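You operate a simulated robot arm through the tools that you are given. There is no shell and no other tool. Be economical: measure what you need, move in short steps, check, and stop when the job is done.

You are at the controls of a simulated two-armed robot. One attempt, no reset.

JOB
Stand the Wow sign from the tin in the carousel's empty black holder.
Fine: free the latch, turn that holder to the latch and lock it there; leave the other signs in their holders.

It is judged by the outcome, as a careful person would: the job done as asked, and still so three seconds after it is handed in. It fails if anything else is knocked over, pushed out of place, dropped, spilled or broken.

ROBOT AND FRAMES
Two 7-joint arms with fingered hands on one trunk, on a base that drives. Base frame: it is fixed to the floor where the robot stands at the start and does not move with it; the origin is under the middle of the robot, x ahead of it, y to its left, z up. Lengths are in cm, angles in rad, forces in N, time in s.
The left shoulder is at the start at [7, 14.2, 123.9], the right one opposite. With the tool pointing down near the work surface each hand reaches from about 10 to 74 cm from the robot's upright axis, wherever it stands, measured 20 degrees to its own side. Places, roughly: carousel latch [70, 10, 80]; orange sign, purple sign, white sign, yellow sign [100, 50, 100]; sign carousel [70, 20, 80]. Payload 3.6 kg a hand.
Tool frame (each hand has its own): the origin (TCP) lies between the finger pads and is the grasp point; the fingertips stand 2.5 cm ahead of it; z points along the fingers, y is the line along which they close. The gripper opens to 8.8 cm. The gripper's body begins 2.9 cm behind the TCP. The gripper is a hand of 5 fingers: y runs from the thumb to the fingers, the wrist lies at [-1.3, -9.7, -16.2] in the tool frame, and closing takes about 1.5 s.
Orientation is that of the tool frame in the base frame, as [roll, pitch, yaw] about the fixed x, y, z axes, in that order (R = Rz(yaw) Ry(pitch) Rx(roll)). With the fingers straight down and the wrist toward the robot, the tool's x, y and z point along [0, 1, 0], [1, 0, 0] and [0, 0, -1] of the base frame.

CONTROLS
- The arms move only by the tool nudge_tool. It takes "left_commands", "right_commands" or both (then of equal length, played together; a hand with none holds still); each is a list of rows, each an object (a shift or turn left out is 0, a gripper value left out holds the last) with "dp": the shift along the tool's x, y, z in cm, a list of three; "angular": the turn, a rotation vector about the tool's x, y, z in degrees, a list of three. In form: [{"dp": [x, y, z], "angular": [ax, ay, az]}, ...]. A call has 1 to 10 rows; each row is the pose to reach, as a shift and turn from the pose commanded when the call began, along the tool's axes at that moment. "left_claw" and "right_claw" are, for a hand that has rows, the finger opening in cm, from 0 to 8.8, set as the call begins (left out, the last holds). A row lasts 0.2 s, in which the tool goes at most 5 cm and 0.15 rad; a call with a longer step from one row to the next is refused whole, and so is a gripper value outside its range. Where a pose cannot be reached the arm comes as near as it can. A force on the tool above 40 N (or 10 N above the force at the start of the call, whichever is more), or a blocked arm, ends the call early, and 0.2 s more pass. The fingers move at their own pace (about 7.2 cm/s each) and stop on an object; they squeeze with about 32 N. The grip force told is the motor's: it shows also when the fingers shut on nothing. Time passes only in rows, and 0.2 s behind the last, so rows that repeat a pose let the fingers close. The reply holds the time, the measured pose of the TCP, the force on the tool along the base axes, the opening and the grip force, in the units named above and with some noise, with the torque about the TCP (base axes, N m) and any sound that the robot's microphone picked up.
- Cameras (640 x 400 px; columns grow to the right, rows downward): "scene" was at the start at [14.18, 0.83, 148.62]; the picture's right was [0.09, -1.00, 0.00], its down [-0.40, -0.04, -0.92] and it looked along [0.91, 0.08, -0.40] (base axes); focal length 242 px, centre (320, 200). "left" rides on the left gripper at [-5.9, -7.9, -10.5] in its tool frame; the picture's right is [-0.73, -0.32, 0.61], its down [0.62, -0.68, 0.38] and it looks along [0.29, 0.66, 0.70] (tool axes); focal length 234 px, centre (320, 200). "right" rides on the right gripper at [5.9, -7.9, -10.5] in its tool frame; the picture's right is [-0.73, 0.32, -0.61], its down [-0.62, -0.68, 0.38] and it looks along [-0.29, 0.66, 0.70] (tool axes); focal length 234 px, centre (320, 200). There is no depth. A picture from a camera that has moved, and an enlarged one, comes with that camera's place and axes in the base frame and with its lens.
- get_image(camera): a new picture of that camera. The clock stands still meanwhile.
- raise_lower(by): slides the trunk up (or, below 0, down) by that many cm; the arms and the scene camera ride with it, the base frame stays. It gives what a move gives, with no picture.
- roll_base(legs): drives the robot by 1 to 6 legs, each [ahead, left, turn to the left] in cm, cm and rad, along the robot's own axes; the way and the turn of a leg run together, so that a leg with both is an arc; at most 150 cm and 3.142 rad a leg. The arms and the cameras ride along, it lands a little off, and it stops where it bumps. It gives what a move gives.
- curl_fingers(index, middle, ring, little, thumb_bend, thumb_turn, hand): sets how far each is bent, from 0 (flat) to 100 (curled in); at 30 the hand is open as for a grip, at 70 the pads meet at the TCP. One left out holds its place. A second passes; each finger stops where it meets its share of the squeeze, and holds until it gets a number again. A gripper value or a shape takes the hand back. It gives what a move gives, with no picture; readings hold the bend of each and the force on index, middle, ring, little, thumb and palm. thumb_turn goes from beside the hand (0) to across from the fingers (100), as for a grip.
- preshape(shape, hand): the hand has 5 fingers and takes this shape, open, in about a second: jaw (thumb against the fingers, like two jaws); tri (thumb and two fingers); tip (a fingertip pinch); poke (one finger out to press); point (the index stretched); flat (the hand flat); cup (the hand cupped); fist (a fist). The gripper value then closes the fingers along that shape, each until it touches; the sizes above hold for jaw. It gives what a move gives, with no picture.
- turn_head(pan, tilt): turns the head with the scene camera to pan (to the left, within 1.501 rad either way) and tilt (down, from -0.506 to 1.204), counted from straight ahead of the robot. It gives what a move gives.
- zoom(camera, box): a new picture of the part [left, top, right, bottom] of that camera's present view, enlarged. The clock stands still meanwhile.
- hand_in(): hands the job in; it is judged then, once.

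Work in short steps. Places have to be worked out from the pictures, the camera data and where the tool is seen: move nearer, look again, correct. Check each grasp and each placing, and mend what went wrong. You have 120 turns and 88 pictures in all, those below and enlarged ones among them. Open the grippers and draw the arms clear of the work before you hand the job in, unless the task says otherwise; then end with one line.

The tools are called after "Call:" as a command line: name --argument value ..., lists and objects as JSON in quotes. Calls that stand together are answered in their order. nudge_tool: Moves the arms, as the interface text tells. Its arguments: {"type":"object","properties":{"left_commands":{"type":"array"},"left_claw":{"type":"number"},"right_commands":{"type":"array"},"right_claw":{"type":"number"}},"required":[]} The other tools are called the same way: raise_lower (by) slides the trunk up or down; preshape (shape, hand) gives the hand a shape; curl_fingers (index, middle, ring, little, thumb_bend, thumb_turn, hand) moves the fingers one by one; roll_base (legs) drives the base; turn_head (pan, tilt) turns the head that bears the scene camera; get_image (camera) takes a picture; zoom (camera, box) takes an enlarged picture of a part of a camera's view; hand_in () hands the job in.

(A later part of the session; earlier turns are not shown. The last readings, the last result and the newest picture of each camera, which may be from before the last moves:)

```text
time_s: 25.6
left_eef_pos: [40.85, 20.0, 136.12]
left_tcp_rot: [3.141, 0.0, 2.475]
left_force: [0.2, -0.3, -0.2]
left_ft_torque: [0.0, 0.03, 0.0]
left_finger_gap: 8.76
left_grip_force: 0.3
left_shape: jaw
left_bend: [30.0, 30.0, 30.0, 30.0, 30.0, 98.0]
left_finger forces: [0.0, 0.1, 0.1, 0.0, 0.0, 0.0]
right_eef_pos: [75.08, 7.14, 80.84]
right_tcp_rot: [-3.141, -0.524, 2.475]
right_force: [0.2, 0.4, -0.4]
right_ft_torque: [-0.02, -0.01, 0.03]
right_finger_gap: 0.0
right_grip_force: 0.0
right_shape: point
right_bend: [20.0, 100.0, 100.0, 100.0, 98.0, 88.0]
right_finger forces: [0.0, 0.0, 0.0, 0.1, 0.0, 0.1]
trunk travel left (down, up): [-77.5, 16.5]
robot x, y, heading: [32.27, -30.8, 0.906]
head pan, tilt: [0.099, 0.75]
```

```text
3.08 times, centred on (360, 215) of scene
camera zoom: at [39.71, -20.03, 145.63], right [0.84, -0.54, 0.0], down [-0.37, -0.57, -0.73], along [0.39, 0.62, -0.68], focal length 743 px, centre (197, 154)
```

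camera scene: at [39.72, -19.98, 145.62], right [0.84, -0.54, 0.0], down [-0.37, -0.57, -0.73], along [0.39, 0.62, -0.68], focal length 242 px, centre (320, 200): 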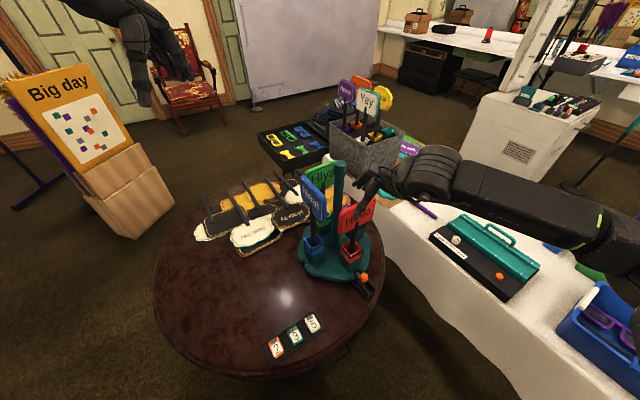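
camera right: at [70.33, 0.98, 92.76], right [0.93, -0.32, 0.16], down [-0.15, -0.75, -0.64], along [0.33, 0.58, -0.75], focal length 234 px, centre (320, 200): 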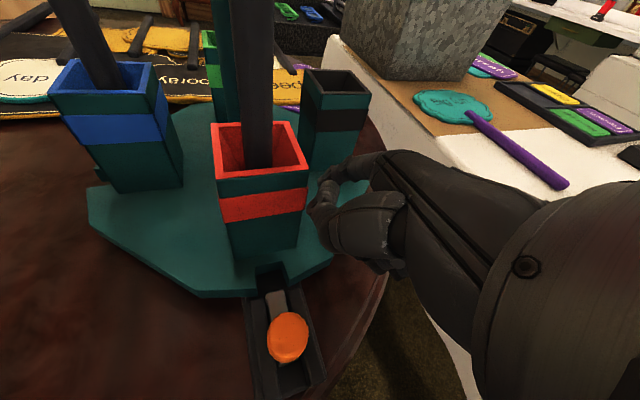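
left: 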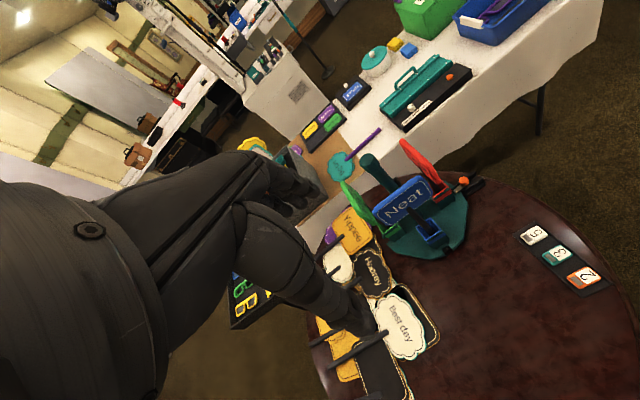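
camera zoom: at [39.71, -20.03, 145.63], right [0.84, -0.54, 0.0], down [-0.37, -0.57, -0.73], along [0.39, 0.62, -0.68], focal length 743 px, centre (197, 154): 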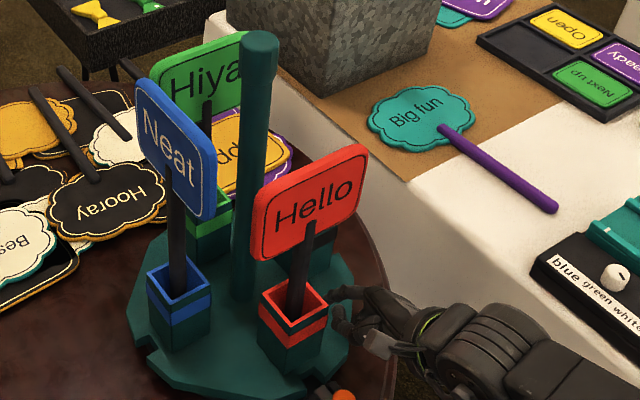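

The fingertip is beside red's +x face. I'll push along an arc about [72, 21.5], clockwise by about 50° first.

Call:
nudge_tool --right_commands '[{"dp": [0.47, -0.64, 0.27]}, {"dp": [0.95, -1.28, 0.54]}, {"dp": [1.38, -1.95, 0.79]}, {"dp": [1.81, -2.61, 1.04]}, {"dp": [2.33, -3.18, 1.34]}, {"dp": [2.85, -3.74, 1.64]}, {"dp": [3.45, -4.2, 1.98]}, {"dp": [4.05, -4.65, 2.33]}, {"dp": [4.7, -4.98, 2.71]}, {"dp": [5.37, -5.3, 3.09]}]'

Call:
zoom --camera "scene" --box '[260, 150, 440, 290]'

```text
time_s: 27.8
left_eef_pos: [40.9, 20.04, 136.0]
left_tcp_rot: [-3.14, 0.0, 2.475]
left_force: [-0.1, -0.1, -0.7]
left_ft_torque: [0.0, -0.04, -0.01]
left_finger_gap: 8.78
left_grip_force: 0.0
left_shape: jaw
left_bend: [30.0, 30.0, 30.0, 30.0, 30.0, 98.0]
left_finger forces: [0.0, 0.1, 0.1, 0.0, 0.0, 0.0]
right_eef_pos: [66.82, 6.77, 80.81]
right_tcp_rot: [3.142, -0.524, 2.474]
right_force: [-0.1, 0.0, -0.2]
right_ft_torque: [0.01, 0.01, 0.02]
right_finger_gap: 0.0
right_grip_force: 0.0
right_shape: point
right_bend: [20.0, 100.0, 100.0, 100.0, 99.0, 88.0]
right_finger forces: [0.0, 0.1, 0.0, 0.0, 0.1, 0.0]
trunk travel left (down, up): [-77.5, 16.5]
robot x, y, heading: [32.38, -30.83, 0.904]
head pan, tilt: [0.099, 0.75]
```

```text
2.86 times, centred on (350, 220) of scene
camera zoom: at [39.68, -19.96, 145.62], right [0.84, -0.54, 0.0], down [-0.37, -0.58, -0.73], along [0.39, 0.62, -0.68], focal length 690 px, centre (234, 143)
```

zoom: 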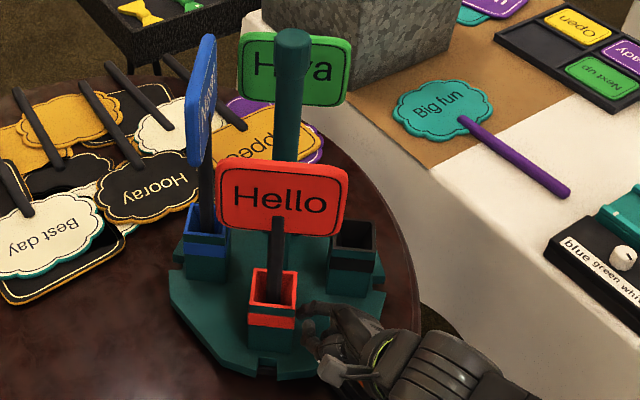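

The disc turns freely, and the other signs are undisturbed. I'll continue the arc another 40°.

Call:
nudge_tool --right_commands '[{"dp": [0.7, -0.22, 0.4]}, {"dp": [1.4, -0.38, 0.8]}, {"dp": [2.1, -0.45, 1.2]}, {"dp": [2.82, -0.48, 1.62]}, {"dp": [3.55, -0.42, 2.04]}, {"dp": [4.28, -0.28, 2.46]}, {"dp": [4.95, -0.05, 2.84]}, {"dp": [4.95, -0.05, 2.84]}]'

Call:
zoom --camera "scene" --box '[260, 150, 440, 290]'

```text
time_s: 29.6
left_eef_pos: [40.79, 19.86, 136.05]
left_tcp_rot: [-3.141, -0.001, 2.475]
left_force: [0.1, 0.1, 0.5]
left_ft_torque: [-0.02, 0.01, 0.0]
left_finger_gap: 8.78
left_grip_force: 0.1
left_shape: jaw
left_bend: [30.0, 30.0, 30.0, 30.0, 30.0, 98.0]
left_finger forces: [0.0, 0.0, 0.0, 0.1, 0.0, 0.0]
right_eef_pos: [63.43, 8.98, 80.85]
right_tcp_rot: [-3.141, -0.525, 2.477]
right_force: [0.8, 0.7, -0.4]
right_ft_torque: [0.03, 0.02, 0.01]
right_finger_gap: 8.07
right_grip_force: 0.1
right_shape: point
right_bend: [20.0, 100.0, 100.0, 100.0, 99.0, 88.0]
right_finger forces: [0.0, 0.0, 0.0, 0.1, 0.0, 0.0]
right hand out of reach, approached as far as the arm can: row 6, 7, 8
trunk travel left (down, up): [-77.5, 16.5]
robot x, y, heading: [31.93, -30.97, 0.903]
head pan, tilt: [0.099, 0.75]
```

```text
2.86 times, centred on (350, 220) of scene
camera zoom: at [39.66, -19.97, 145.63], right [0.84, -0.54, 0.0], down [-0.37, -0.58, -0.73], along [0.39, 0.62, -0.68], focal length 690 px, centre (234, 143)
```

zoom: 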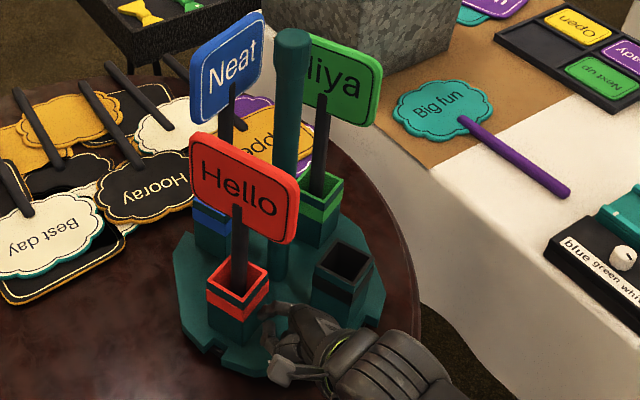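

About 70° is done, but the leaned pose has hit the arm's limit. I'll reduce the lean by 20° in place to regain reach.

Call:
nudge_tool --right_commands '[{"dp": [0, 0, 0], "angular": [0, -5, 0]}, {"dp": [0, 0, 0], "angular": [0, -10, 0]}, {"dp": [0, 0, 0], "angular": [0, -15, 0]}, {"dp": [0, 0, 0], "angular": [0, -20, 0]}, {"dp": [0, 0, 0], "angular": [0, -20, 0]}]'

Call:
zoom --camera "scene" --box '[260, 150, 440, 290]'

```text
time_s: 30.8
left_eef_pos: [40.94, 20.03, 136.21]
left_tcp_rot: [-3.141, 0.001, 2.476]
left_force: [-0.1, 0.0, -0.8]
left_ft_torque: [-0.03, 0.02, 0.03]
left_finger_gap: 8.78
left_grip_force: 0.0
left_shape: jaw
left_bend: [30.0, 30.0, 30.0, 30.0, 30.0, 98.0]
left_finger forces: [0.1, 0.0, 0.0, 0.1, 0.0, 0.0]
right_eef_pos: [63.51, 8.93, 80.91]
right_tcp_rot: [3.141, -0.174, 2.472]
right_force: [0.4, -0.1, -0.1]
right_ft_torque: [0.03, -0.01, 0.04]
right_finger_gap: 8.06
right_grip_force: 0.1
right_shape: point
right_bend: [20.0, 100.0, 100.0, 100.0, 99.0, 88.0]
right_finger forces: [0.0, 0.0, 0.0, 0.0, 0.0, 0.0]
right hand out of reach, approached as far as the arm can: row 1, 2
trunk travel left (down, up): [-77.5, 16.5]
robot x, y, heading: [32.25, -30.87, 0.899]
head pan, tilt: [0.099, 0.75]
```

```text
2.86 times, centred on (350, 220) of scene
camera zoom: at [39.74, -19.96, 145.62], right [0.84, -0.54, 0.0], down [-0.37, -0.58, -0.73], along [0.39, 0.62, -0.68], focal length 690 px, centre (234, 143)
```

zoom: 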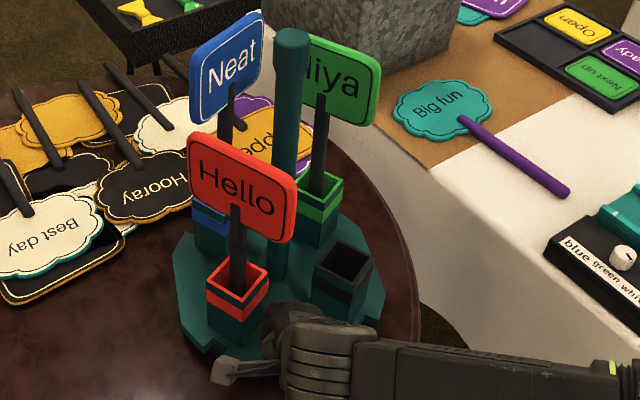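

The pose is reachable now. Red is at about −155°, so 25° remain, and I'll continue the arc.

Call:
nudge_tool --right_commands '[{"dp": [0.62, 0.05, 0.11]}, {"dp": [1.25, 0.15, 0.22]}, {"dp": [1.87, 0.33, 0.33]}, {"dp": [2.5, 0.54, 0.44]}, {"dp": [3.1, 0.78, 0.54]}, {"dp": [3.7, 1.04, 0.65]}, {"dp": [3.7, 1.04, 0.65]}]'

Call:
zoom --camera "scene" --box '[260, 150, 440, 290]'

```text
time_s: 32.4
left_eef_pos: [41.03, 19.9, 136.11]
left_tcp_rot: [3.142, -0.002, 2.476]
left_force: [0.2, -0.8, -0.8]
left_ft_torque: [-0.02, 0.0, -0.01]
left_finger_gap: 8.78
left_grip_force: 0.0
left_shape: jaw
left_bend: [30.0, 30.0, 30.0, 30.0, 30.0, 98.0]
left_finger forces: [0.0, 0.0, 0.0, 0.0, 0.0, 0.0]
right_eef_pos: [60.93, 12.22, 80.8]
right_tcp_rot: [-3.141, -0.175, 2.476]
right_force: [-0.5, 0.3, -0.2]
right_ft_torque: [-0.01, -0.01, 0.0]
right_finger_gap: 8.05
right_grip_force: 0.2
right_shape: point
right_bend: [20.0, 100.0, 100.0, 100.0, 99.0, 88.0]
right_finger forces: [0.0, 0.0, 0.0, 0.1, 0.0, 0.0]
trunk travel left (down, up): [-77.5, 16.5]
robot x, y, heading: [31.89, -30.63, 0.901]
head pan, tilt: [0.099, 0.75]
```

```text
2.86 times, centred on (350, 220) of scene
camera zoom: at [39.71, -19.98, 145.62], right [0.84, -0.54, 0.0], down [-0.37, -0.57, -0.73], along [0.39, 0.62, -0.68], focal length 690 px, centre (234, 143)
```

zoom: 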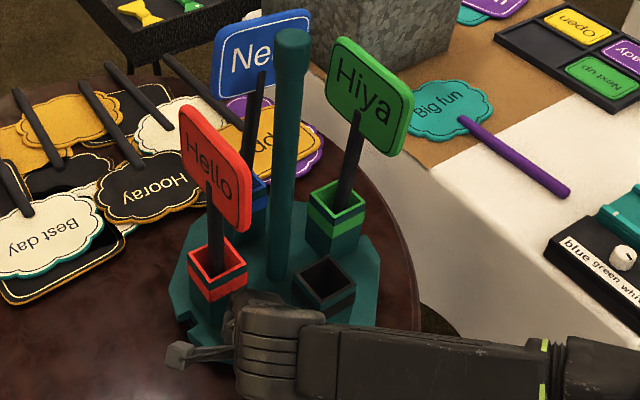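

Red is now within about 1–2° of blue's original place. I'll draw the finger straight back from between the holders, then up, and inspect the notch at the latch.

Call:
nudge_tool --right_commands '[{"dp": [-0.6, -0.6, 0]}, {"dp": [-0.8, -4, 0]}, {"dp": [-1, -8, 0]}, {"dp": [-2, -10, -4]}, {"dp": [-3, -11, -8]}, {"dp": [-4, -12, -12]}, {"dp": [-5, -12, -16]}]'

Call:
get_image --camera "right"

Call:
zoom --camera "scene" --box '[290, 200, 400, 290]'

```text
time_s: 34.0
left_eef_pos: [40.93, 19.85, 136.06]
left_tcp_rot: [-3.141, 0.001, 2.474]
left_force: [-0.2, -0.5, 0.1]
left_ft_torque: [0.03, 0.0, 0.01]
left_finger_gap: 8.77
left_grip_force: 0.1
left_shape: jaw
left_bend: [30.0, 30.0, 30.0, 30.0, 30.0, 98.0]
left_finger forces: [0.0, 0.0, 0.0, 0.0, 0.0, 0.0]
right_eef_pos: [59.71, -2.03, 95.89]
right_tcp_rot: [-3.142, -0.175, 2.477]
right_force: [0.1, -0.1, -0.1]
right_ft_torque: [0.02, -0.01, 0.03]
right_finger_gap: 8.07
right_grip_force: 0.1
right_shape: point
right_bend: [20.0, 100.0, 100.0, 100.0, 99.0, 88.0]
right_finger forces: [0.0, 0.0, 0.0, 0.1, 0.0, 0.0]
trunk travel left (down, up): [-77.5, 16.5]
robot x, y, heading: [32.39, -30.91, 0.901]
head pan, tilt: [0.099, 0.75]
```

```text
50 pictures are left
camera right: at [51.76, -5.83, 107.18], right [0.84, -0.25, 0.47], down [0.01, -0.87, -0.49], along [0.54, 0.41, -0.74], focal length 234 px, centre (320, 200)
```

right: 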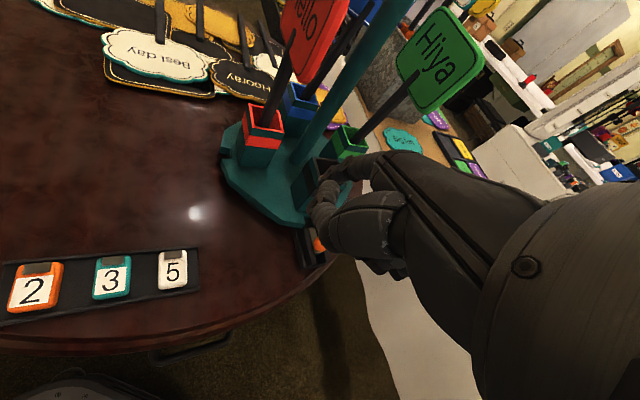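

```text
4.44 times, centred on (345, 245) of scene
camera zoom: at [39.72, -20.08, 145.63], right [0.84, -0.54, 0.0], down [-0.37, -0.57, -0.73], along [0.39, 0.62, -0.68], focal length 1073 px, centre (209, 0)
```

zoom: 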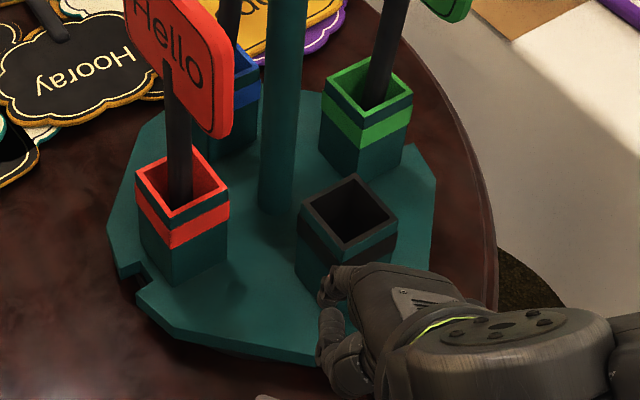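

The hand hides the latch, so I'll move it to the right side of the latch with the earlier lean and look again.

Call:
nudge_tool --right_commands '[{"dp": [-3, 2.2, 0], "angular": [0, 4, 0]}, {"dp": [-6, 4.4, 0.5], "angular": [0, 8, 0]}, {"dp": [-9, 6.6, 1.5], "angular": [0, 12, 0]}, {"dp": [-11, 8.8, 2.6], "angular": [0, 16, 0]}, {"dp": [-13, 10.9, 3.7], "angular": [0, 20, 0]}, {"dp": [-13, 10.9, 3.7], "angular": [0, 20, 0]}]'

Call:
preshape --hand "right" --shape "jaw"

Call:
get_image --camera "right"

Call:
zoom --camera "scene" --box '[290, 200, 400, 290]'

```text
time_s: 35.4
left_eef_pos: [40.85, 20.0, 136.06]
left_tcp_rot: [3.141, 0.0, 2.475]
left_force: [1.2, -0.4, -0.1]
left_ft_torque: [0.03, 0.02, 0.03]
left_finger_gap: 8.78
left_grip_force: 0.0
left_shape: jaw
left_bend: [30.0, 30.0, 30.0, 30.0, 30.0, 98.0]
left_finger forces: [0.0, 0.0, 0.0, 0.0, 0.1, 0.0]
right_eef_pos: [75.8, -0.89, 89.84]
right_tcp_rot: [-3.14, -0.525, 2.474]
right_force: [0.7, -0.7, 0.1]
right_ft_torque: [0.0, 0.0, 0.04]
right_finger_gap: 8.05
right_grip_force: 0.0
right_shape: point
right_bend: [20.0, 100.0, 100.0, 100.0, 99.0, 88.0]
right_finger forces: [0.0, 0.0, 0.0, 0.1, 0.0, 0.0]
trunk travel left (down, up): [-77.5, 16.5]
robot x, y, heading: [32.52, -30.92, 0.904]
head pan, tilt: [0.099, 0.75]
```

```text
time_s: 36.3
left_eef_pos: [40.98, 20.06, 136.16]
left_tcp_rot: [3.141, 0.002, 2.474]
left_force: [-0.4, 0.5, -0.3]
left_ft_torque: [0.01, 0.03, 0.03]
left_finger_gap: 8.77
left_grip_force: 0.2
left_shape: jaw
left_bend: [30.0, 30.0, 30.0, 30.0, 30.0, 98.0]
left_finger forces: [0.0, 0.0, 0.1, 0.0, 0.0, 0.0]
right_eef_pos: [75.89, -0.83, 90.11]
right_tcp_rot: [-3.141, -0.523, 2.475]
right_force: [-0.3, 0.4, 0.3]
right_ft_torque: [-0.02, 0.01, 0.02]
right_finger_gap: 8.75
right_grip_force: 0.0
right_shape: jaw
right_bend: [30.0, 30.0, 30.0, 30.0, 30.0, 97.0]
right_finger forces: [0.0, 0.0, 0.1, 0.0, 0.1, 0.1]
trunk travel left (down, up): [-77.5, 16.5]
robot x, y, heading: [32.23, -31.0, 0.901]
head pan, tilt: [0.099, 0.75]
```

```text
48 pictures are left
camera right: at [71.1, -7.11, 101.9], right [0.93, -0.32, 0.16], down [-0.15, -0.75, -0.64], along [0.33, 0.58, -0.75], focal length 234 px, centre (320, 200)
```

right: 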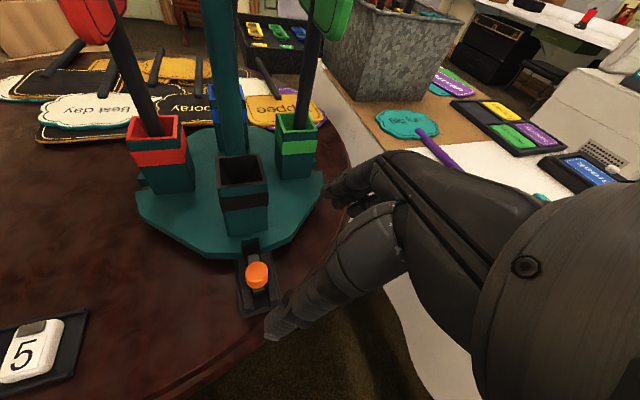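

```text
4.44 times, centred on (345, 245) of scene
camera zoom: at [39.72, -19.98, 145.62], right [0.84, -0.54, 0.0], down [-0.37, -0.57, -0.73], along [0.39, 0.62, -0.68], focal length 1073 px, centre (209, 0)
```

zoom: 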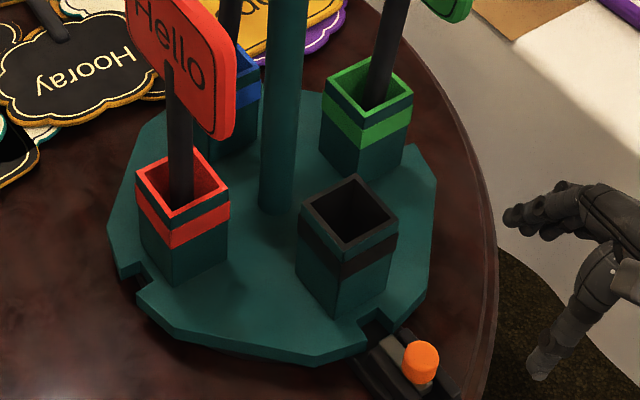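

Black is at the latch. I'll zoom in to see how well the notch lines up with the bolt.

Call:
zoom --camera "right" --box '[210, 210, 300, 320]'

Call:
zoom --camera "scene" --box '[355, 250, 415, 300]'

```text
3.64 times, centred on (255, 265) of right
camera zoom: at [71.1, -7.11, 101.9], right [0.93, -0.32, 0.16], down [-0.15, -0.75, -0.64], along [0.33, 0.58, -0.75], focal length 852 px, centre (556, -36)
```

zoom: 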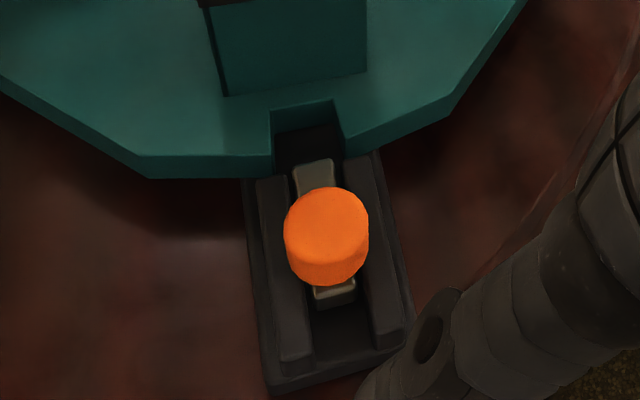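

```text
8.00 times, centred on (385, 275) of scene
camera zoom: at [39.72, -19.98, 145.62], right [0.84, -0.54, 0.0], down [-0.37, -0.57, -0.73], along [0.39, 0.62, -0.68], focal length 1932 px, centre (-200, -400)
```

zoom: 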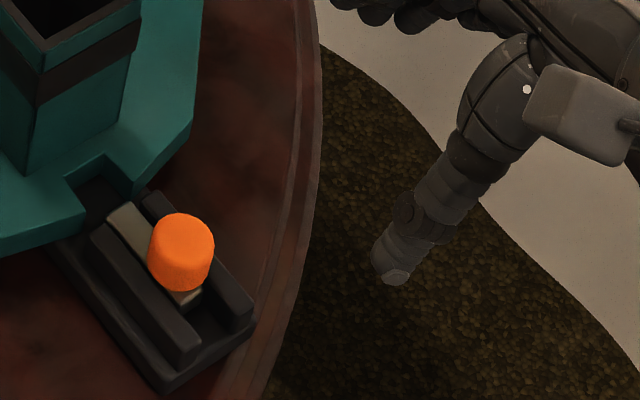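

The notch lines up with the bolt. I'll grasp the knob again as before.

Call:
nudge_tool --right_commands '[{"dp": [-0.4, 0.2, 2.4]}, {"dp": [-0.8, 0.4, 4.8]}, {"dp": [-1.23, 0.58, 7.1]}, {"dp": [-1.23, 0.58, 7.1]}, {"dp": [-1.23, 0.58, 9]}, {"dp": [-1.23, 0.58, 10.6]}, {"dp": [-1.23, 0.58, 12.2]}, {"dp": [-1.23, 0.58, 12.2]}]' --right_claw 5

Call:
nudge_tool --right_commands '[{"dp": [0, 0, 0]}, {"dp": [0, 0, 0]}, {"dp": [0, 0, 0]}, {"dp": [0, 0, 0]}, {"dp": [0, 0, 0]}, {"dp": [0, 0, 0]}, {"dp": [0, 0, 0]}]' --right_claw 0.5

Call:
zoom --camera "scene" --box '[345, 230, 415, 290]'

```text
time_s: 38.1
left_eef_pos: [41.08, 20.11, 136.1]
left_tcp_rot: [3.14, 0.0, 2.473]
left_force: [-0.3, -0.4, 0.4]
left_ft_torque: [-0.01, 0.01, 0.02]
left_finger_gap: 8.77
left_grip_force: 0.1
left_shape: jaw
left_bend: [30.0, 30.0, 30.0, 30.0, 30.0, 98.0]
left_finger forces: [0.1, 0.1, 0.1, 0.1, 0.1, 0.0]
right_eef_pos: [72.37, 2.67, 78.68]
right_tcp_rot: [3.141, -0.523, 2.475]
right_force: [0.4, -0.4, -0.5]
right_ft_torque: [0.03, 0.06, 0.02]
right_finger_gap: 5.01
right_grip_force: 0.0
right_shape: jaw
right_bend: [74.0, 42.0, 38.0, 43.0, 66.0, 100.0]
right_finger forces: [0.0, 0.1, 0.1, 0.0, 0.1, 0.1]
trunk travel left (down, up): [-77.5, 16.5]
robot x, y, heading: [32.17, -31.23, 0.903]
head pan, tilt: [0.099, 0.75]
```

```text
time_s: 39.7
left_eef_pos: [40.79, 20.1, 136.16]
left_tcp_rot: [-3.141, 0.0, 2.474]
left_force: [0.3, -0.4, -0.4]
left_ft_torque: [-0.03, -0.04, 0.01]
left_finger_gap: 8.73
left_grip_force: 0.1
left_shape: jaw
left_bend: [30.0, 30.0, 30.0, 30.0, 30.0, 98.0]
left_finger forces: [0.1, 0.1, 0.0, 0.0, 0.0, 0.0]
right_eef_pos: [72.4, 2.66, 78.67]
right_tcp_rot: [-3.141, -0.523, 2.476]
right_force: [-2.5, -0.1, -2.1]
right_ft_torque: [0.05, -0.05, 0.0]
right_finger_gap: 1.62
right_grip_force: 31.8
right_shape: jaw
right_bend: [73.0, 57.0, 71.0, 64.0, 75.0, 100.0]
right_finger forces: [15.7, 10.6, 0.1, 0.0, 27.5, 0.1]
trunk travel left (down, up): [-77.5, 16.5]
robot x, y, heading: [32.32, -30.92, 0.9]
head pan, tilt: [0.099, 0.75]
```

```text
6.67 times, centred on (380, 260) of scene
camera zoom: at [39.66, -19.95, 145.62], right [0.84, -0.54, 0.0], down [-0.37, -0.58, -0.73], along [0.39, 0.62, -0.68], focal length 1610 px, centre (-80, -200)
```

zoom: 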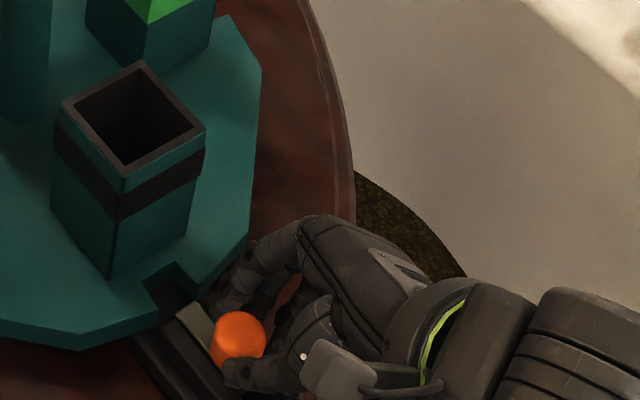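

Gripped. I'll push the bolt in along +y by 2.2 cm.

Call:
nudge_tool --right_commands '[{"dp": [0.27, 0.39, 0.15]}, {"dp": [0.54, 0.79, 0.31]}, {"dp": [0.81, 1.18, 0.46]}, {"dp": [1.07, 1.57, 0.62]}, {"dp": [1.2, 1.75, 0.69]}, {"dp": [1.2, 1.75, 0.69]}]'

Call:
nudge_tool --right_commands '[{"dp": [-0.05, -0.08, 0]}, {"dp": [-0.05, -0.08, 0]}, {"dp": [-0.05, -0.08, 0]}, {"dp": [-0.05, -0.08, 0]}, {"dp": [0, 0, -2]}, {"dp": [0, 0, -5]}, {"dp": [0, 0, -9]}, {"dp": [0, 0, -13]}]' --right_claw 5.5

Call:
zoom --camera "right" --box '[180, 140, 320, 320]'

```text
time_s: 41.1
left_eef_pos: [40.87, 19.81, 136.21]
left_tcp_rot: [3.14, -0.002, 2.474]
left_force: [-0.3, -0.1, 0.7]
left_ft_torque: [-0.01, -0.01, 0.0]
left_finger_gap: 8.75
left_grip_force: 0.0
left_shape: jaw
left_bend: [30.0, 30.0, 30.0, 30.0, 30.0, 98.0]
left_finger forces: [0.0, 0.0, 0.0, 0.0, 0.1, 0.1]
right_eef_pos: [72.31, 4.51, 78.8]
right_tcp_rot: [3.141, -0.523, 2.474]
right_force: [-1.4, -14.2, -1.6]
right_ft_torque: [-0.3, -0.01, 0.07]
right_finger_gap: 1.62
right_grip_force: 31.9
right_shape: jaw
right_bend: [73.0, 58.0, 71.0, 64.0, 75.0, 100.0]
right_finger forces: [12.8, 9.9, 0.0, 0.1, 34.1, 0.1]
trunk travel left (down, up): [-77.5, 16.5]
robot x, y, heading: [32.48, -31.28, 0.901]
head pan, tilt: [0.099, 0.75]
```

```text
time_s: 42.9
left_eef_pos: [40.9, 19.94, 136.19]
left_tcp_rot: [3.14, 0.0, 2.473]
left_force: [0.4, 0.3, 0.4]
left_ft_torque: [0.02, -0.03, -0.01]
left_finger_gap: 8.74
left_grip_force: 0.0
left_shape: jaw
left_bend: [30.0, 30.0, 30.0, 30.0, 30.0, 98.0]
left_finger forces: [0.1, 0.0, 0.0, 0.0, 0.0, 0.0]
right_eef_pos: [77.27, 0.62, 89.98]
right_tcp_rot: [-3.141, -0.524, 2.475]
right_force: [-0.3, 0.4, 0.0]
right_ft_torque: [0.01, -0.02, -0.03]
right_finger_gap: 5.47
right_grip_force: 0.1
right_shape: jaw
right_bend: [29.0, 40.0, 36.0, 37.0, 63.0, 100.0]
right_finger forces: [0.1, 0.0, 0.1, 0.1, 0.1, 0.0]
trunk travel left (down, up): [-77.5, 16.5]
robot x, y, heading: [32.47, -30.49, 0.897]
head pan, tilt: [0.099, 0.75]
```

```text
2.22 times, centred on (250, 230) of right
camera zoom: at [72.66, -5.59, 101.94], right [0.93, -0.32, 0.16], down [-0.15, -0.75, -0.64], along [0.33, 0.58, -0.75], focal length 520 px, centre (476, 133)
```

zoom: 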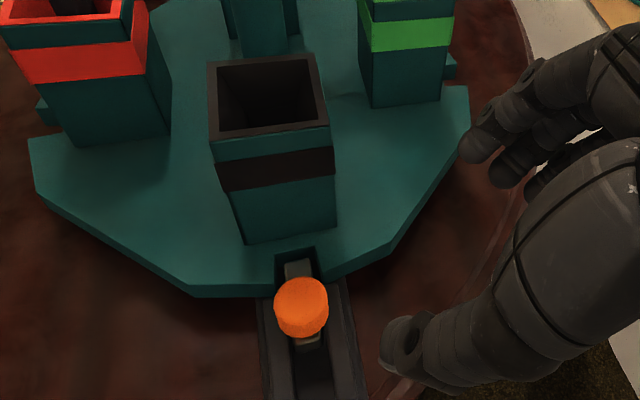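

The bolt is in the notch, but I'm not sure it is fully home. I'll regrip the knob and push a little further to check against the stop.

Call:
nudge_tool --right_commands '[{"dp": [0, 0, 4]}, {"dp": [0, 0, 8]}, {"dp": [0, 0, 11]}, {"dp": [0, 0, 13]}, {"dp": [0, 0, 13]}]'

Call:
nudge_tool --right_commands '[{"dp": [0, 0, 0]}, {"dp": [0, 0, 0]}, {"dp": [0, 0, 0]}, {"dp": [0, 0, 0]}, {"dp": [0, 0, 0]}, {"dp": [0, 0, 0]}, {"dp": [0, 0, 0]}, {"dp": [0.2, 0.3, 0.12]}, {"dp": [0.4, 0.6, 0.24]}, {"dp": [0.55, 0.8, 0.31]}]' --right_claw 0.5

Call:
nudge_tool --right_commands '[{"dp": [0, 0, 0]}, {"dp": [0, 0, 0]}, {"dp": [0, 0, 0]}, {"dp": [0, 0, 0]}, {"dp": [0, 0, -2]}, {"dp": [0, 0, -5]}, {"dp": [0, 0, -9]}, {"dp": [0, 0, -13]}]' --right_claw 6

Call:
zoom --camera "right" --box '[180, 140, 320, 320]'

```text
time_s: 44.1
left_eef_pos: [40.88, 20.0, 136.07]
left_tcp_rot: [-3.141, 0.0, 2.475]
left_force: [-0.6, -0.5, 0.2]
left_ft_torque: [-0.03, 0.02, -0.01]
left_finger_gap: 8.78
left_grip_force: 0.0
left_shape: jaw
left_bend: [30.0, 30.0, 30.0, 30.0, 30.0, 98.0]
left_finger forces: [0.0, 0.0, 0.1, 0.0, 0.1, 0.0]
right_eef_pos: [72.27, 4.76, 78.6]
right_tcp_rot: [3.141, -0.523, 2.474]
right_force: [-0.2, -0.2, 0.6]
right_ft_torque: [0.03, 0.0, 0.0]
right_finger_gap: 5.49
right_grip_force: 0.1
right_shape: jaw
right_bend: [29.0, 40.0, 36.0, 37.0, 63.0, 100.0]
right_finger forces: [0.0, 0.1, 0.0, 0.1, 0.0, 0.0]
trunk travel left (down, up): [-77.5, 16.5]
robot x, y, heading: [32.04, -30.57, 0.905]
head pan, tilt: [0.099, 0.75]
```

```text
time_s: 46.3
left_eef_pos: [40.97, 19.74, 136.15]
left_tcp_rot: [3.141, -0.001, 2.474]
left_force: [-0.7, -0.4, -0.8]
left_ft_torque: [0.04, 0.01, -0.01]
left_finger_gap: 8.77
left_grip_force: 0.1
left_shape: jaw
left_bend: [30.0, 30.0, 30.0, 30.0, 30.0, 98.0]
left_finger forces: [0.0, 0.0, 0.0, 0.1, 0.0, 0.0]
right_eef_pos: [72.22, 5.54, 78.66]
right_tcp_rot: [3.141, -0.523, 2.474]
right_force: [-7.5, -19.7, -7.6]
right_ft_torque: [-0.38, -0.06, 0.15]
right_finger_gap: 1.37
right_grip_force: 31.9
right_shape: jaw
right_bend: [73.0, 73.0, 71.0, 69.0, 74.0, 100.0]
right_finger forces: [7.6, 4.7, 9.0, 0.1, 26.6, 0.1]
trunk travel left (down, up): [-77.5, 16.5]
robot x, y, heading: [32.38, -31.18, 0.899]
head pan, tilt: [0.099, 0.75]
```

```text
time_s: 48.1
left_eef_pos: [40.88, 20.02, 136.26]
left_tcp_rot: [3.141, -0.001, 2.475]
left_force: [-0.3, 0.3, -1.0]
left_ft_torque: [-0.02, -0.02, 0.01]
left_finger_gap: 8.78
left_grip_force: 0.1
left_shape: jaw
left_bend: [30.0, 30.0, 30.0, 30.0, 30.0, 98.0]
left_finger forces: [0.0, 0.0, 0.0, 0.0, 0.1, 0.0]
right_eef_pos: [77.62, 1.61, 90.08]
right_tcp_rot: [-3.14, -0.524, 2.475]
right_force: [-0.2, 0.5, 0.1]
right_ft_torque: [-0.01, 0.01, -0.03]
right_finger_gap: 5.98
right_grip_force: 0.1
right_shape: jaw
right_bend: [28.0, 38.0, 34.0, 35.0, 60.0, 100.0]
right_finger forces: [0.0, 0.1, 0.0, 0.1, 0.0, 0.0]
trunk travel left (down, up): [-77.5, 16.5]
robot x, y, heading: [32.56, -30.82, 0.903]
head pan, tilt: [0.099, 0.75]
```

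```text
2.22 times, centred on (250, 230) of right
camera zoom: at [72.81, -4.67, 102.03], right [0.93, -0.32, 0.16], down [-0.15, -0.75, -0.64], along [0.33, 0.58, -0.75], focal length 520 px, centre (476, 133)
```

zoom: 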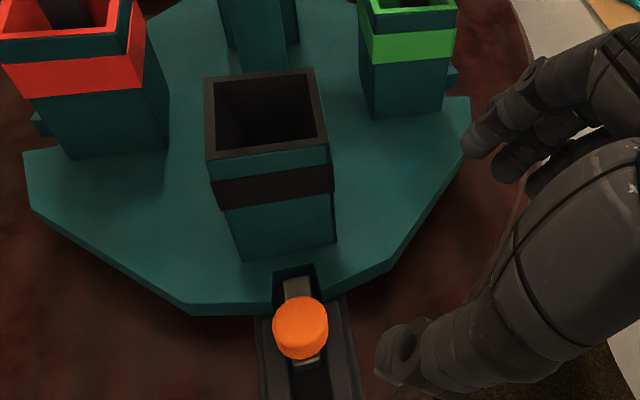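

The latch is locked at its stop with black at the latch. Next I need to know the robot's own footprint before planning the drive to the tin, so I'll lift the right hand clear and look straight down.

Call:
nudge_tool --right_commands '[{"dp": [1, -3, -3]}, {"dp": [2, -6, -6]}, {"dp": [3, -9, -9]}, {"dp": [5, -12, -12]}, {"dp": [7, -15, -15]}, {"dp": [9, -18, -18]}]'

Call:
turn_head --pan 0.5 --tilt 1.2

Call:
get_image --camera "scene"

```text
time_s: 49.5
left_eef_pos: [41.01, 19.96, 136.04]
left_tcp_rot: [3.141, 0.001, 2.475]
left_force: [-0.6, 0.9, -1.1]
left_ft_torque: [0.01, 0.04, 0.0]
left_finger_gap: 8.78
left_grip_force: 0.0
left_shape: jaw
left_bend: [30.0, 30.0, 30.0, 30.0, 30.0, 98.0]
left_finger forces: [0.1, 0.1, 0.1, 0.0, 0.1, 0.0]
right_eef_pos: [70.96, -10.3, 110.22]
right_tcp_rot: [-3.14, -0.523, 2.475]
right_force: [-0.3, 0.0, 0.6]
right_ft_torque: [-0.01, 0.0, 0.04]
right_finger_gap: 5.99
right_grip_force: 0.0
right_shape: jaw
right_bend: [28.0, 38.0, 34.0, 35.0, 60.0, 100.0]
right_finger forces: [0.0, 0.0, 0.0, 0.1, 0.0, 0.1]
right hand out of reach, approached as far as the arm can: row 5, 6
trunk travel left (down, up): [-77.5, 16.5]
robot x, y, heading: [32.3, -31.23, 0.902]
head pan, tilt: [0.099, 0.75]
```

```text
time_s: 50.4
left_eef_pos: [40.93, 20.03, 136.17]
left_tcp_rot: [3.141, 0.0, 2.475]
left_force: [0.3, 0.2, 0.0]
left_ft_torque: [0.02, -0.02, 0.02]
left_finger_gap: 8.76
left_grip_force: 0.0
left_shape: jaw
left_bend: [30.0, 30.0, 30.0, 30.0, 30.0, 98.0]
left_finger forces: [0.0, 0.0, 0.0, 0.0, 0.1, 0.1]
right_eef_pos: [70.82, -10.31, 110.29]
right_tcp_rot: [-3.142, -0.523, 2.477]
right_force: [-0.2, -0.4, 0.5]
right_ft_torque: [0.02, 0.01, -0.01]
right_finger_gap: 5.98
right_grip_force: 0.0
right_shape: jaw
right_bend: [28.0, 38.0, 34.0, 35.0, 60.0, 100.0]
right_finger forces: [0.1, 0.0, 0.1, 0.1, 0.0, 0.0]
trunk travel left (down, up): [-77.5, 16.5]
robot x, y, heading: [32.33, -30.78, 0.907]
head pan, tilt: [0.499, 1.201]
```

```text
41 pictures are left
camera scene: at [36.19, -21.47, 142.46], right [0.99, -0.17, 0.0], down [-0.16, -0.92, -0.36], along [0.06, 0.36, -0.93], focal length 242 px, centre (320, 200)
```

scene: 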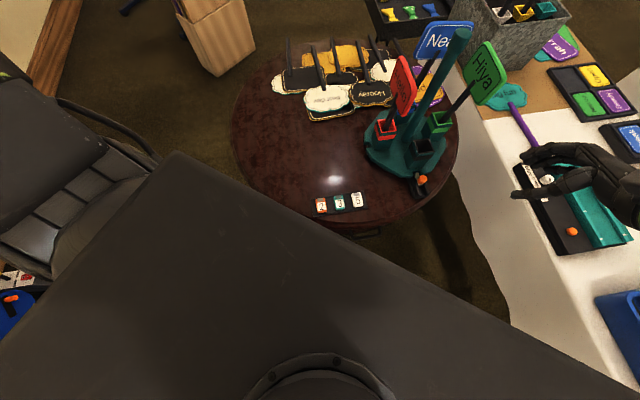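

Measured from these views, the gap between the tables allows the robot to stand around [77, −22], from where the right arm can reach the yellow sign's stick from the tin's right side. I'll turn and drive there, then look.

Call:
roll_base --legs '[[0, 0, 0.545], [0, -40, 0], [10, 0, 0]]'

Call:
turn_head --pan -0.3 --tilt 0.45

Call:
get_image --camera "scene"

```text
time_s: 55.2
left_eef_pos: [54.8, 22.12, 136.2]
left_tcp_rot: [3.14, 0.0, 3.023]
left_force: [-0.1, -0.8, -0.5]
left_ft_torque: [0.01, 0.02, 0.03]
left_finger_gap: 8.77
left_grip_force: 0.1
left_shape: jaw
left_bend: [30.0, 30.0, 30.0, 30.0, 30.0, 98.0]
left_finger forces: [0.0, 0.1, 0.0, 0.0, 0.1, 0.1]
right_eef_pos: [96.01, 11.72, 110.35]
right_tcp_rot: [3.141, -0.523, 3.023]
right_force: [-0.1, 0.4, -0.6]
right_ft_torque: [0.0, -0.02, 0.03]
right_finger_gap: 6.0
right_grip_force: 0.0
right_shape: jaw
right_bend: [28.0, 38.0, 34.0, 35.0, 60.0, 100.0]
right_finger forces: [0.0, 0.0, 0.0, 0.0, 0.1, 0.0]
trunk travel left (down, up): [-77.5, 16.5]
robot x, y, heading: [73.44, -25.92, 1.45]
head pan, tilt: [0.499, 1.201]
```

```text
time_s: 56.4
left_eef_pos: [54.58, 22.25, 136.03]
left_tcp_rot: [3.141, 0.001, 3.023]
left_force: [-0.2, 0.3, 0.4]
left_ft_torque: [0.0, 0.01, 0.0]
left_finger_gap: 8.76
left_grip_force: 0.0
left_shape: jaw
left_bend: [30.0, 30.0, 30.0, 30.0, 30.0, 98.0]
left_finger forces: [0.1, 0.0, 0.1, 0.0, 0.1, 0.1]
right_eef_pos: [96.1, 11.94, 110.28]
right_tcp_rot: [3.141, -0.523, 3.023]
right_force: [0.9, 0.9, 0.8]
right_ft_torque: [-0.01, 0.01, -0.01]
right_finger_gap: 5.97
right_grip_force: 0.0
right_shape: jaw
right_bend: [28.0, 38.0, 34.0, 35.0, 60.0, 100.0]
right_finger forces: [0.0, 0.0, 0.0, 0.0, 0.0, 0.1]
trunk travel left (down, up): [-77.5, 16.5]
robot x, y, heading: [73.68, -25.69, 1.451]
head pan, tilt: [-0.3, 0.45]
```

```text
40 pictures are left
camera scene: at [77.97, -12.46, 148.27], right [0.91, -0.41, 0.0], down [-0.18, -0.4, -0.9], along [0.37, 0.82, -0.44], focal length 242 px, centre (320, 200)
```

scene: 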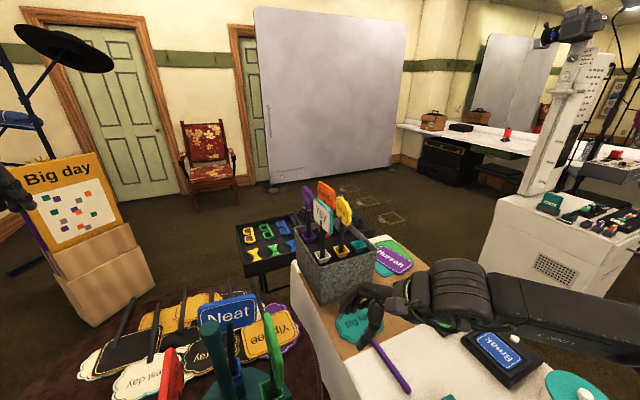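

The drive was clear. I'll zoom in on the tin to get the sign positions from here.

Call:
zoom --camera "scene" --box '[280, 170, 390, 310]'

Call:
get_image --camera "right"

```text
2.86 times, centred on (335, 240) of scene
camera zoom: at [77.97, -12.46, 148.27], right [0.91, -0.41, 0.0], down [-0.18, -0.4, -0.9], along [0.37, 0.82, -0.44], focal length 690 px, centre (277, 86)
```

zoom: 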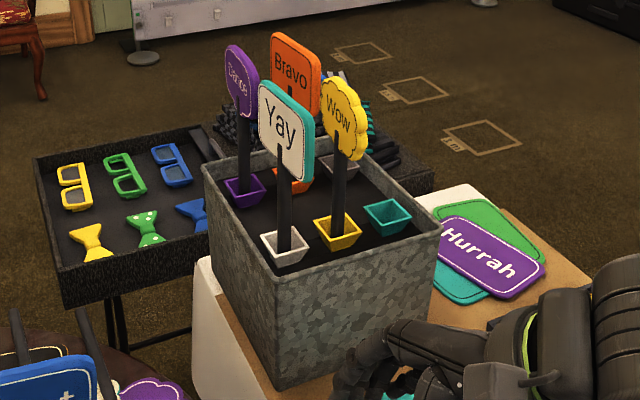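

```text
38 pictures are left
camera right: at [95.18, 4.16, 122.22], right [0.96, 0.21, 0.16], down [0.27, -0.72, -0.64], along [-0.02, 0.66, -0.75], focal length 234 px, centre (320, 200)
```

right: 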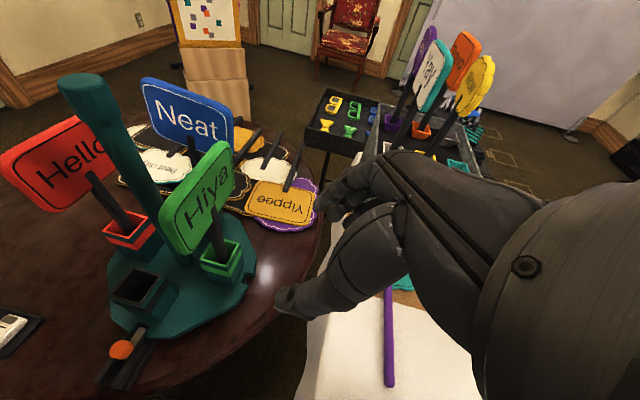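

Wow is the yellow sign. Its stick at z=99 is near [114.3, 49.6]; Yay's stick is 8 cm nearer in x, and the tin rim is at z≈91. I'll edge the base a little closer first.

Call:
roll_base --legs '[[4, -3.5, 0]]'

Call:
nudge_tool --right_commands '[{"dp": [-0.3, 1.2, -0.5], "angular": [-6.3, 4.1, 3.6]}, {"dp": [-0.6, 2.4, -1], "angular": [-12.6, 8.2, 7.3]}, {"dp": [-0.9, 3.6, -1.5], "angular": [-18.9, 12.3, 10.9]}, {"dp": [-1.2, 4.8, -2], "angular": [-25.2, 16.4, 14.5]}, {"dp": [-1.5, 6, -2.5], "angular": [-31.5, 20.5, 18.2]}, {"dp": [-1.8, 7.2, -3], "angular": [-37.8, 24.6, 21.8]}, {"dp": [-2.1, 8.4, -3], "angular": [-44.1, 28.7, 25.4]}, {"dp": [-2.4, 9.6, -3], "angular": [-50.4, 32.8, 29.1]}, {"dp": [-2.7, 10.8, -3], "angular": [-56.7, 36.9, 32.7]}, {"dp": [-3, 12, -3], "angular": [-63, 41, 36.4]}]'

```text
time_s: 57.3
left_eef_pos: [57.94, 25.33, 136.23]
left_tcp_rot: [3.136, 0.005, 3.024]
left_force: [-0.7, 0.3, 0.1]
left_ft_torque: [0.03, 0.0, 0.0]
left_finger_gap: 8.76
left_grip_force: 0.1
left_shape: jaw
left_bend: [30.0, 30.0, 30.0, 30.0, 30.0, 98.0]
left_finger forces: [0.0, 0.0, 0.0, 0.0, 0.0, 0.1]
right_eef_pos: [99.43, 15.24, 110.47]
right_tcp_rot: [3.138, -0.52, 3.027]
right_force: [-0.4, -0.1, 0.9]
right_ft_torque: [0.0, -0.03, 0.02]
right_finger_gap: 5.97
right_grip_force: 0.1
right_shape: jaw
right_bend: [28.0, 38.0, 34.0, 35.0, 60.0, 100.0]
right_finger forces: [0.0, 0.1, 0.1, 0.0, 0.0, 0.1]
trunk travel left (down, up): [-77.5, 16.5]
robot x, y, heading: [77.42, -21.95, 1.455]
head pan, tilt: [-0.3, 0.45]
```

```text
time_s: 59.2
left_eef_pos: [58.88, 25.78, 136.12]
left_tcp_rot: [3.141, -0.002, 3.024]
left_force: [0.7, -0.6, 1.2]
left_ft_torque: [-0.01, -0.01, 0.03]
left_finger_gap: 8.76
left_grip_force: 0.1
left_shape: jaw
left_bend: [30.0, 30.0, 30.0, 30.0, 30.0, 98.0]
left_finger forces: [0.1, 0.0, 0.0, 0.1, 0.0, 0.1]
right_eef_pos: [112.5, 22.45, 109.37]
right_tcp_rot: [2.438, -1.075, 2.657]
right_force: [0.0, 0.9, 0.1]
right_ft_torque: [0.04, -0.03, 0.03]
right_finger_gap: 6.0
right_grip_force: 0.0
right_shape: jaw
right_bend: [28.0, 38.0, 34.0, 35.0, 59.0, 99.0]
right_finger forces: [0.0, 0.1, 0.0, 0.1, 0.1, 0.1]
right hand out of reach, approached as far as the arm can: row 1, 2, 3, 4, 5, 6, 7, 8, 9
trunk travel left (down, up): [-77.5, 16.5]
robot x, y, heading: [77.18, -22.63, 1.451]
head pan, tilt: [-0.3, 0.45]
stopped in row 9 (right hand): the arm was blocked; the commanded pose is now the measured one
```

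The arm stopped partway, perhaps at a joint limit. I'll look at it.

Call:
get_image --camera "scene"

```text
37 pictures are left
camera scene: at [82.23, -8.82, 148.25], right [0.91, -0.41, 0.0], down [-0.18, -0.4, -0.9], along [0.36, 0.82, -0.44], focal length 242 px, centre (320, 200)
```

scene: 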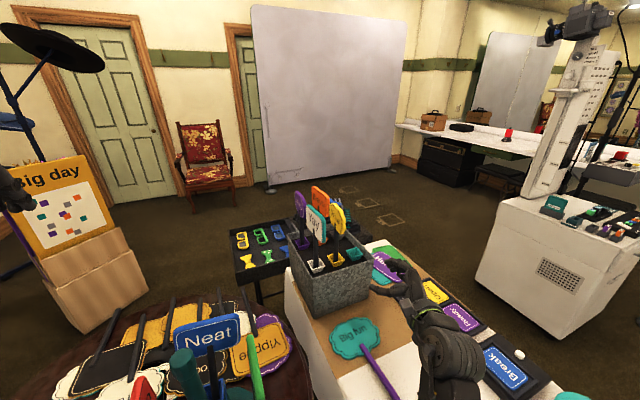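

Nothing is touching; the wrist just turned awkwardly. The hand already points nearly +y and 36° of rotation is left, so I'll finish it in smaller steps.

Call:
nudge_tool --right_commands '[{"angular": [-3.6, 3, 3.7]}, {"angular": [-7.2, 6, 7.4]}, {"angular": [-10.8, 9, 11.1]}, {"angular": [-14.3, 12, 14.9]}, {"angular": [-18, 15, 18.6]}, {"angular": [-21.5, 17.9, 22.3]}, {"angular": [-21.5, 17.9, 22.3]}]'

```text
time_s: 59.8
left_eef_pos: [58.55, 25.83, 136.06]
left_tcp_rot: [-3.141, -0.001, 3.025]
left_force: [-0.2, 0.4, -0.5]
left_ft_torque: [-0.03, 0.02, -0.05]
left_finger_gap: 8.75
left_grip_force: 0.2
left_shape: jaw
left_bend: [30.0, 30.0, 30.0, 30.0, 30.0, 98.0]
left_finger forces: [0.1, 0.1, 0.0, 0.1, 0.0, 0.0]
right_eef_pos: [115.21, 21.92, 110.87]
right_tcp_rot: [2.262, -1.036, 2.723]
right_force: [0.7, 0.0, 0.8]
right_ft_torque: [0.02, 0.03, 0.02]
right_finger_gap: 6.02
right_grip_force: 0.0
right_shape: jaw
right_bend: [28.0, 38.0, 34.0, 35.0, 59.0, 99.0]
right_finger forces: [0.0, 0.1, 0.0, 0.1, 0.0, 0.1]
right hand out of reach, approached as far as the arm can: row 2
trunk travel left (down, up): [-77.5, 16.5]
robot x, y, heading: [77.6, -22.49, 1.453]
head pan, tilt: [-0.3, 0.45]
stopped in row 2 (right hand): the arm was blocked; the commanded pose is now the measured one
```

This looks like a wrist-roll limit in a folded-arm posture. The hand's heading is already good, so I'll lower the trunk to bring the shoulder nearer the working height, then extend.

Call:
raise_lower --by -12

Call:
get_image --camera "scene"

```text
time_s: 61.3
left_eef_pos: [58.39, 25.85, 124.14]
left_tcp_rot: [-3.141, 0.002, 3.025]
left_force: [-0.6, -0.5, 0.0]
left_ft_torque: [0.02, 0.0, -0.03]
left_finger_gap: 8.77
left_grip_force: 0.2
left_shape: jaw
left_bend: [30.0, 30.0, 30.0, 30.0, 30.0, 98.0]
left_finger forces: [0.1, 0.0, 0.1, 0.1, 0.0, 0.0]
right_eef_pos: [115.03, 21.97, 98.87]
right_tcp_rot: [2.257, -1.034, 2.729]
right_force: [-0.2, -0.8, -0.1]
right_ft_torque: [0.02, 0.0, 0.03]
right_finger_gap: 6.0
right_grip_force: 0.1
right_shape: jaw
right_bend: [28.0, 38.0, 34.0, 35.0, 59.0, 99.0]
right_finger forces: [0.0, 0.0, 0.0, 0.1, 0.1, 0.0]
trunk travel left (down, up): [-65.5, 28.5]
robot x, y, heading: [77.6, -22.22, 1.456]
head pan, tilt: [-0.3, 0.45]
```

```text
36 pictures are left
camera scene: at [81.83, -8.89, 136.27], right [0.91, -0.41, 0.0], down [-0.18, -0.4, -0.9], along [0.37, 0.82, -0.44], focal length 242 px, centre (320, 200)
```

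scene: 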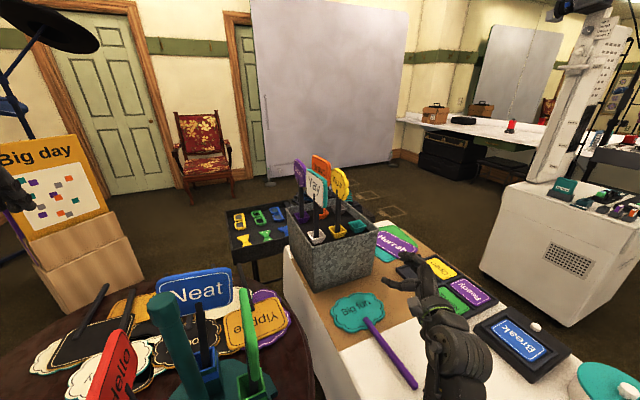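

I'll extend to a pre-grasp point about 9 cm short of the stick, and level the hand there.

Call:
nudge_tool --right_commands '[{"dp": [0.54, 1.7, 3.5]}, {"dp": [1.08, 3.4, 6.9]}, {"dp": [1.6, 5.2, 10.4]}, {"dp": [2.15, 6.9, 13.8]}, {"dp": [2.69, 8.6, 17.3]}, {"dp": [2.69, 8.6, 17.3], "angular": [1.5, 4.2, 4.5]}, {"dp": [2.69, 8.6, 17.3], "angular": [3.1, 8.4, 9]}, {"dp": [2.69, 8.6, 17.3], "angular": [4.6, 12.7, 13.4]}, {"dp": [2.69, 8.6, 17.3], "angular": [6.2, 16.9, 17.9]}, {"dp": [2.69, 8.6, 17.3], "angular": [7.7, 21.1, 22.4]}]'

Call:
get_image --camera "scene"

```text
time_s: 61.9
left_eef_pos: [58.4, 25.92, 124.06]
left_tcp_rot: [3.141, 0.001, 3.023]
left_force: [-0.1, -0.6, 0.6]
left_ft_torque: [-0.02, 0.01, 0.01]
left_finger_gap: 8.78
left_grip_force: 0.0
left_shape: jaw
left_bend: [30.0, 30.0, 30.0, 30.0, 30.0, 98.0]
left_finger forces: [0.0, 0.0, 0.0, 0.0, 0.0, 0.0]
right_eef_pos: [120.64, 28.51, 100.45]
right_tcp_rot: [2.192, -0.892, 2.723]
right_force: [-0.2, -0.1, -0.3]
right_ft_torque: [0.0, 0.01, 0.03]
right_finger_gap: 5.98
right_grip_force: 0.1
right_shape: jaw
right_bend: [28.0, 38.0, 34.0, 35.0, 59.0, 99.0]
right_finger forces: [0.0, 0.0, 0.0, 0.0, 0.1, 0.1]
trunk travel left (down, up): [-65.5, 28.5]
robot x, y, heading: [77.42, -22.31, 1.449]
head pan, tilt: [-0.3, 0.45]
stopped in row 3 (right hand): the arm was blocked; the commanded pose is now the measured one
```

```text
35 pictures are left
camera scene: at [81.84, -8.82, 136.26], right [0.91, -0.41, 0.0], down [-0.18, -0.4, -0.9], along [0.37, 0.82, -0.44], focal length 242 px, centre (320, 200)
```

scene: 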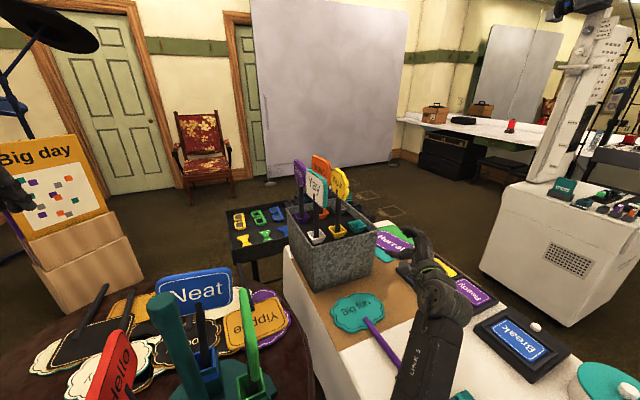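

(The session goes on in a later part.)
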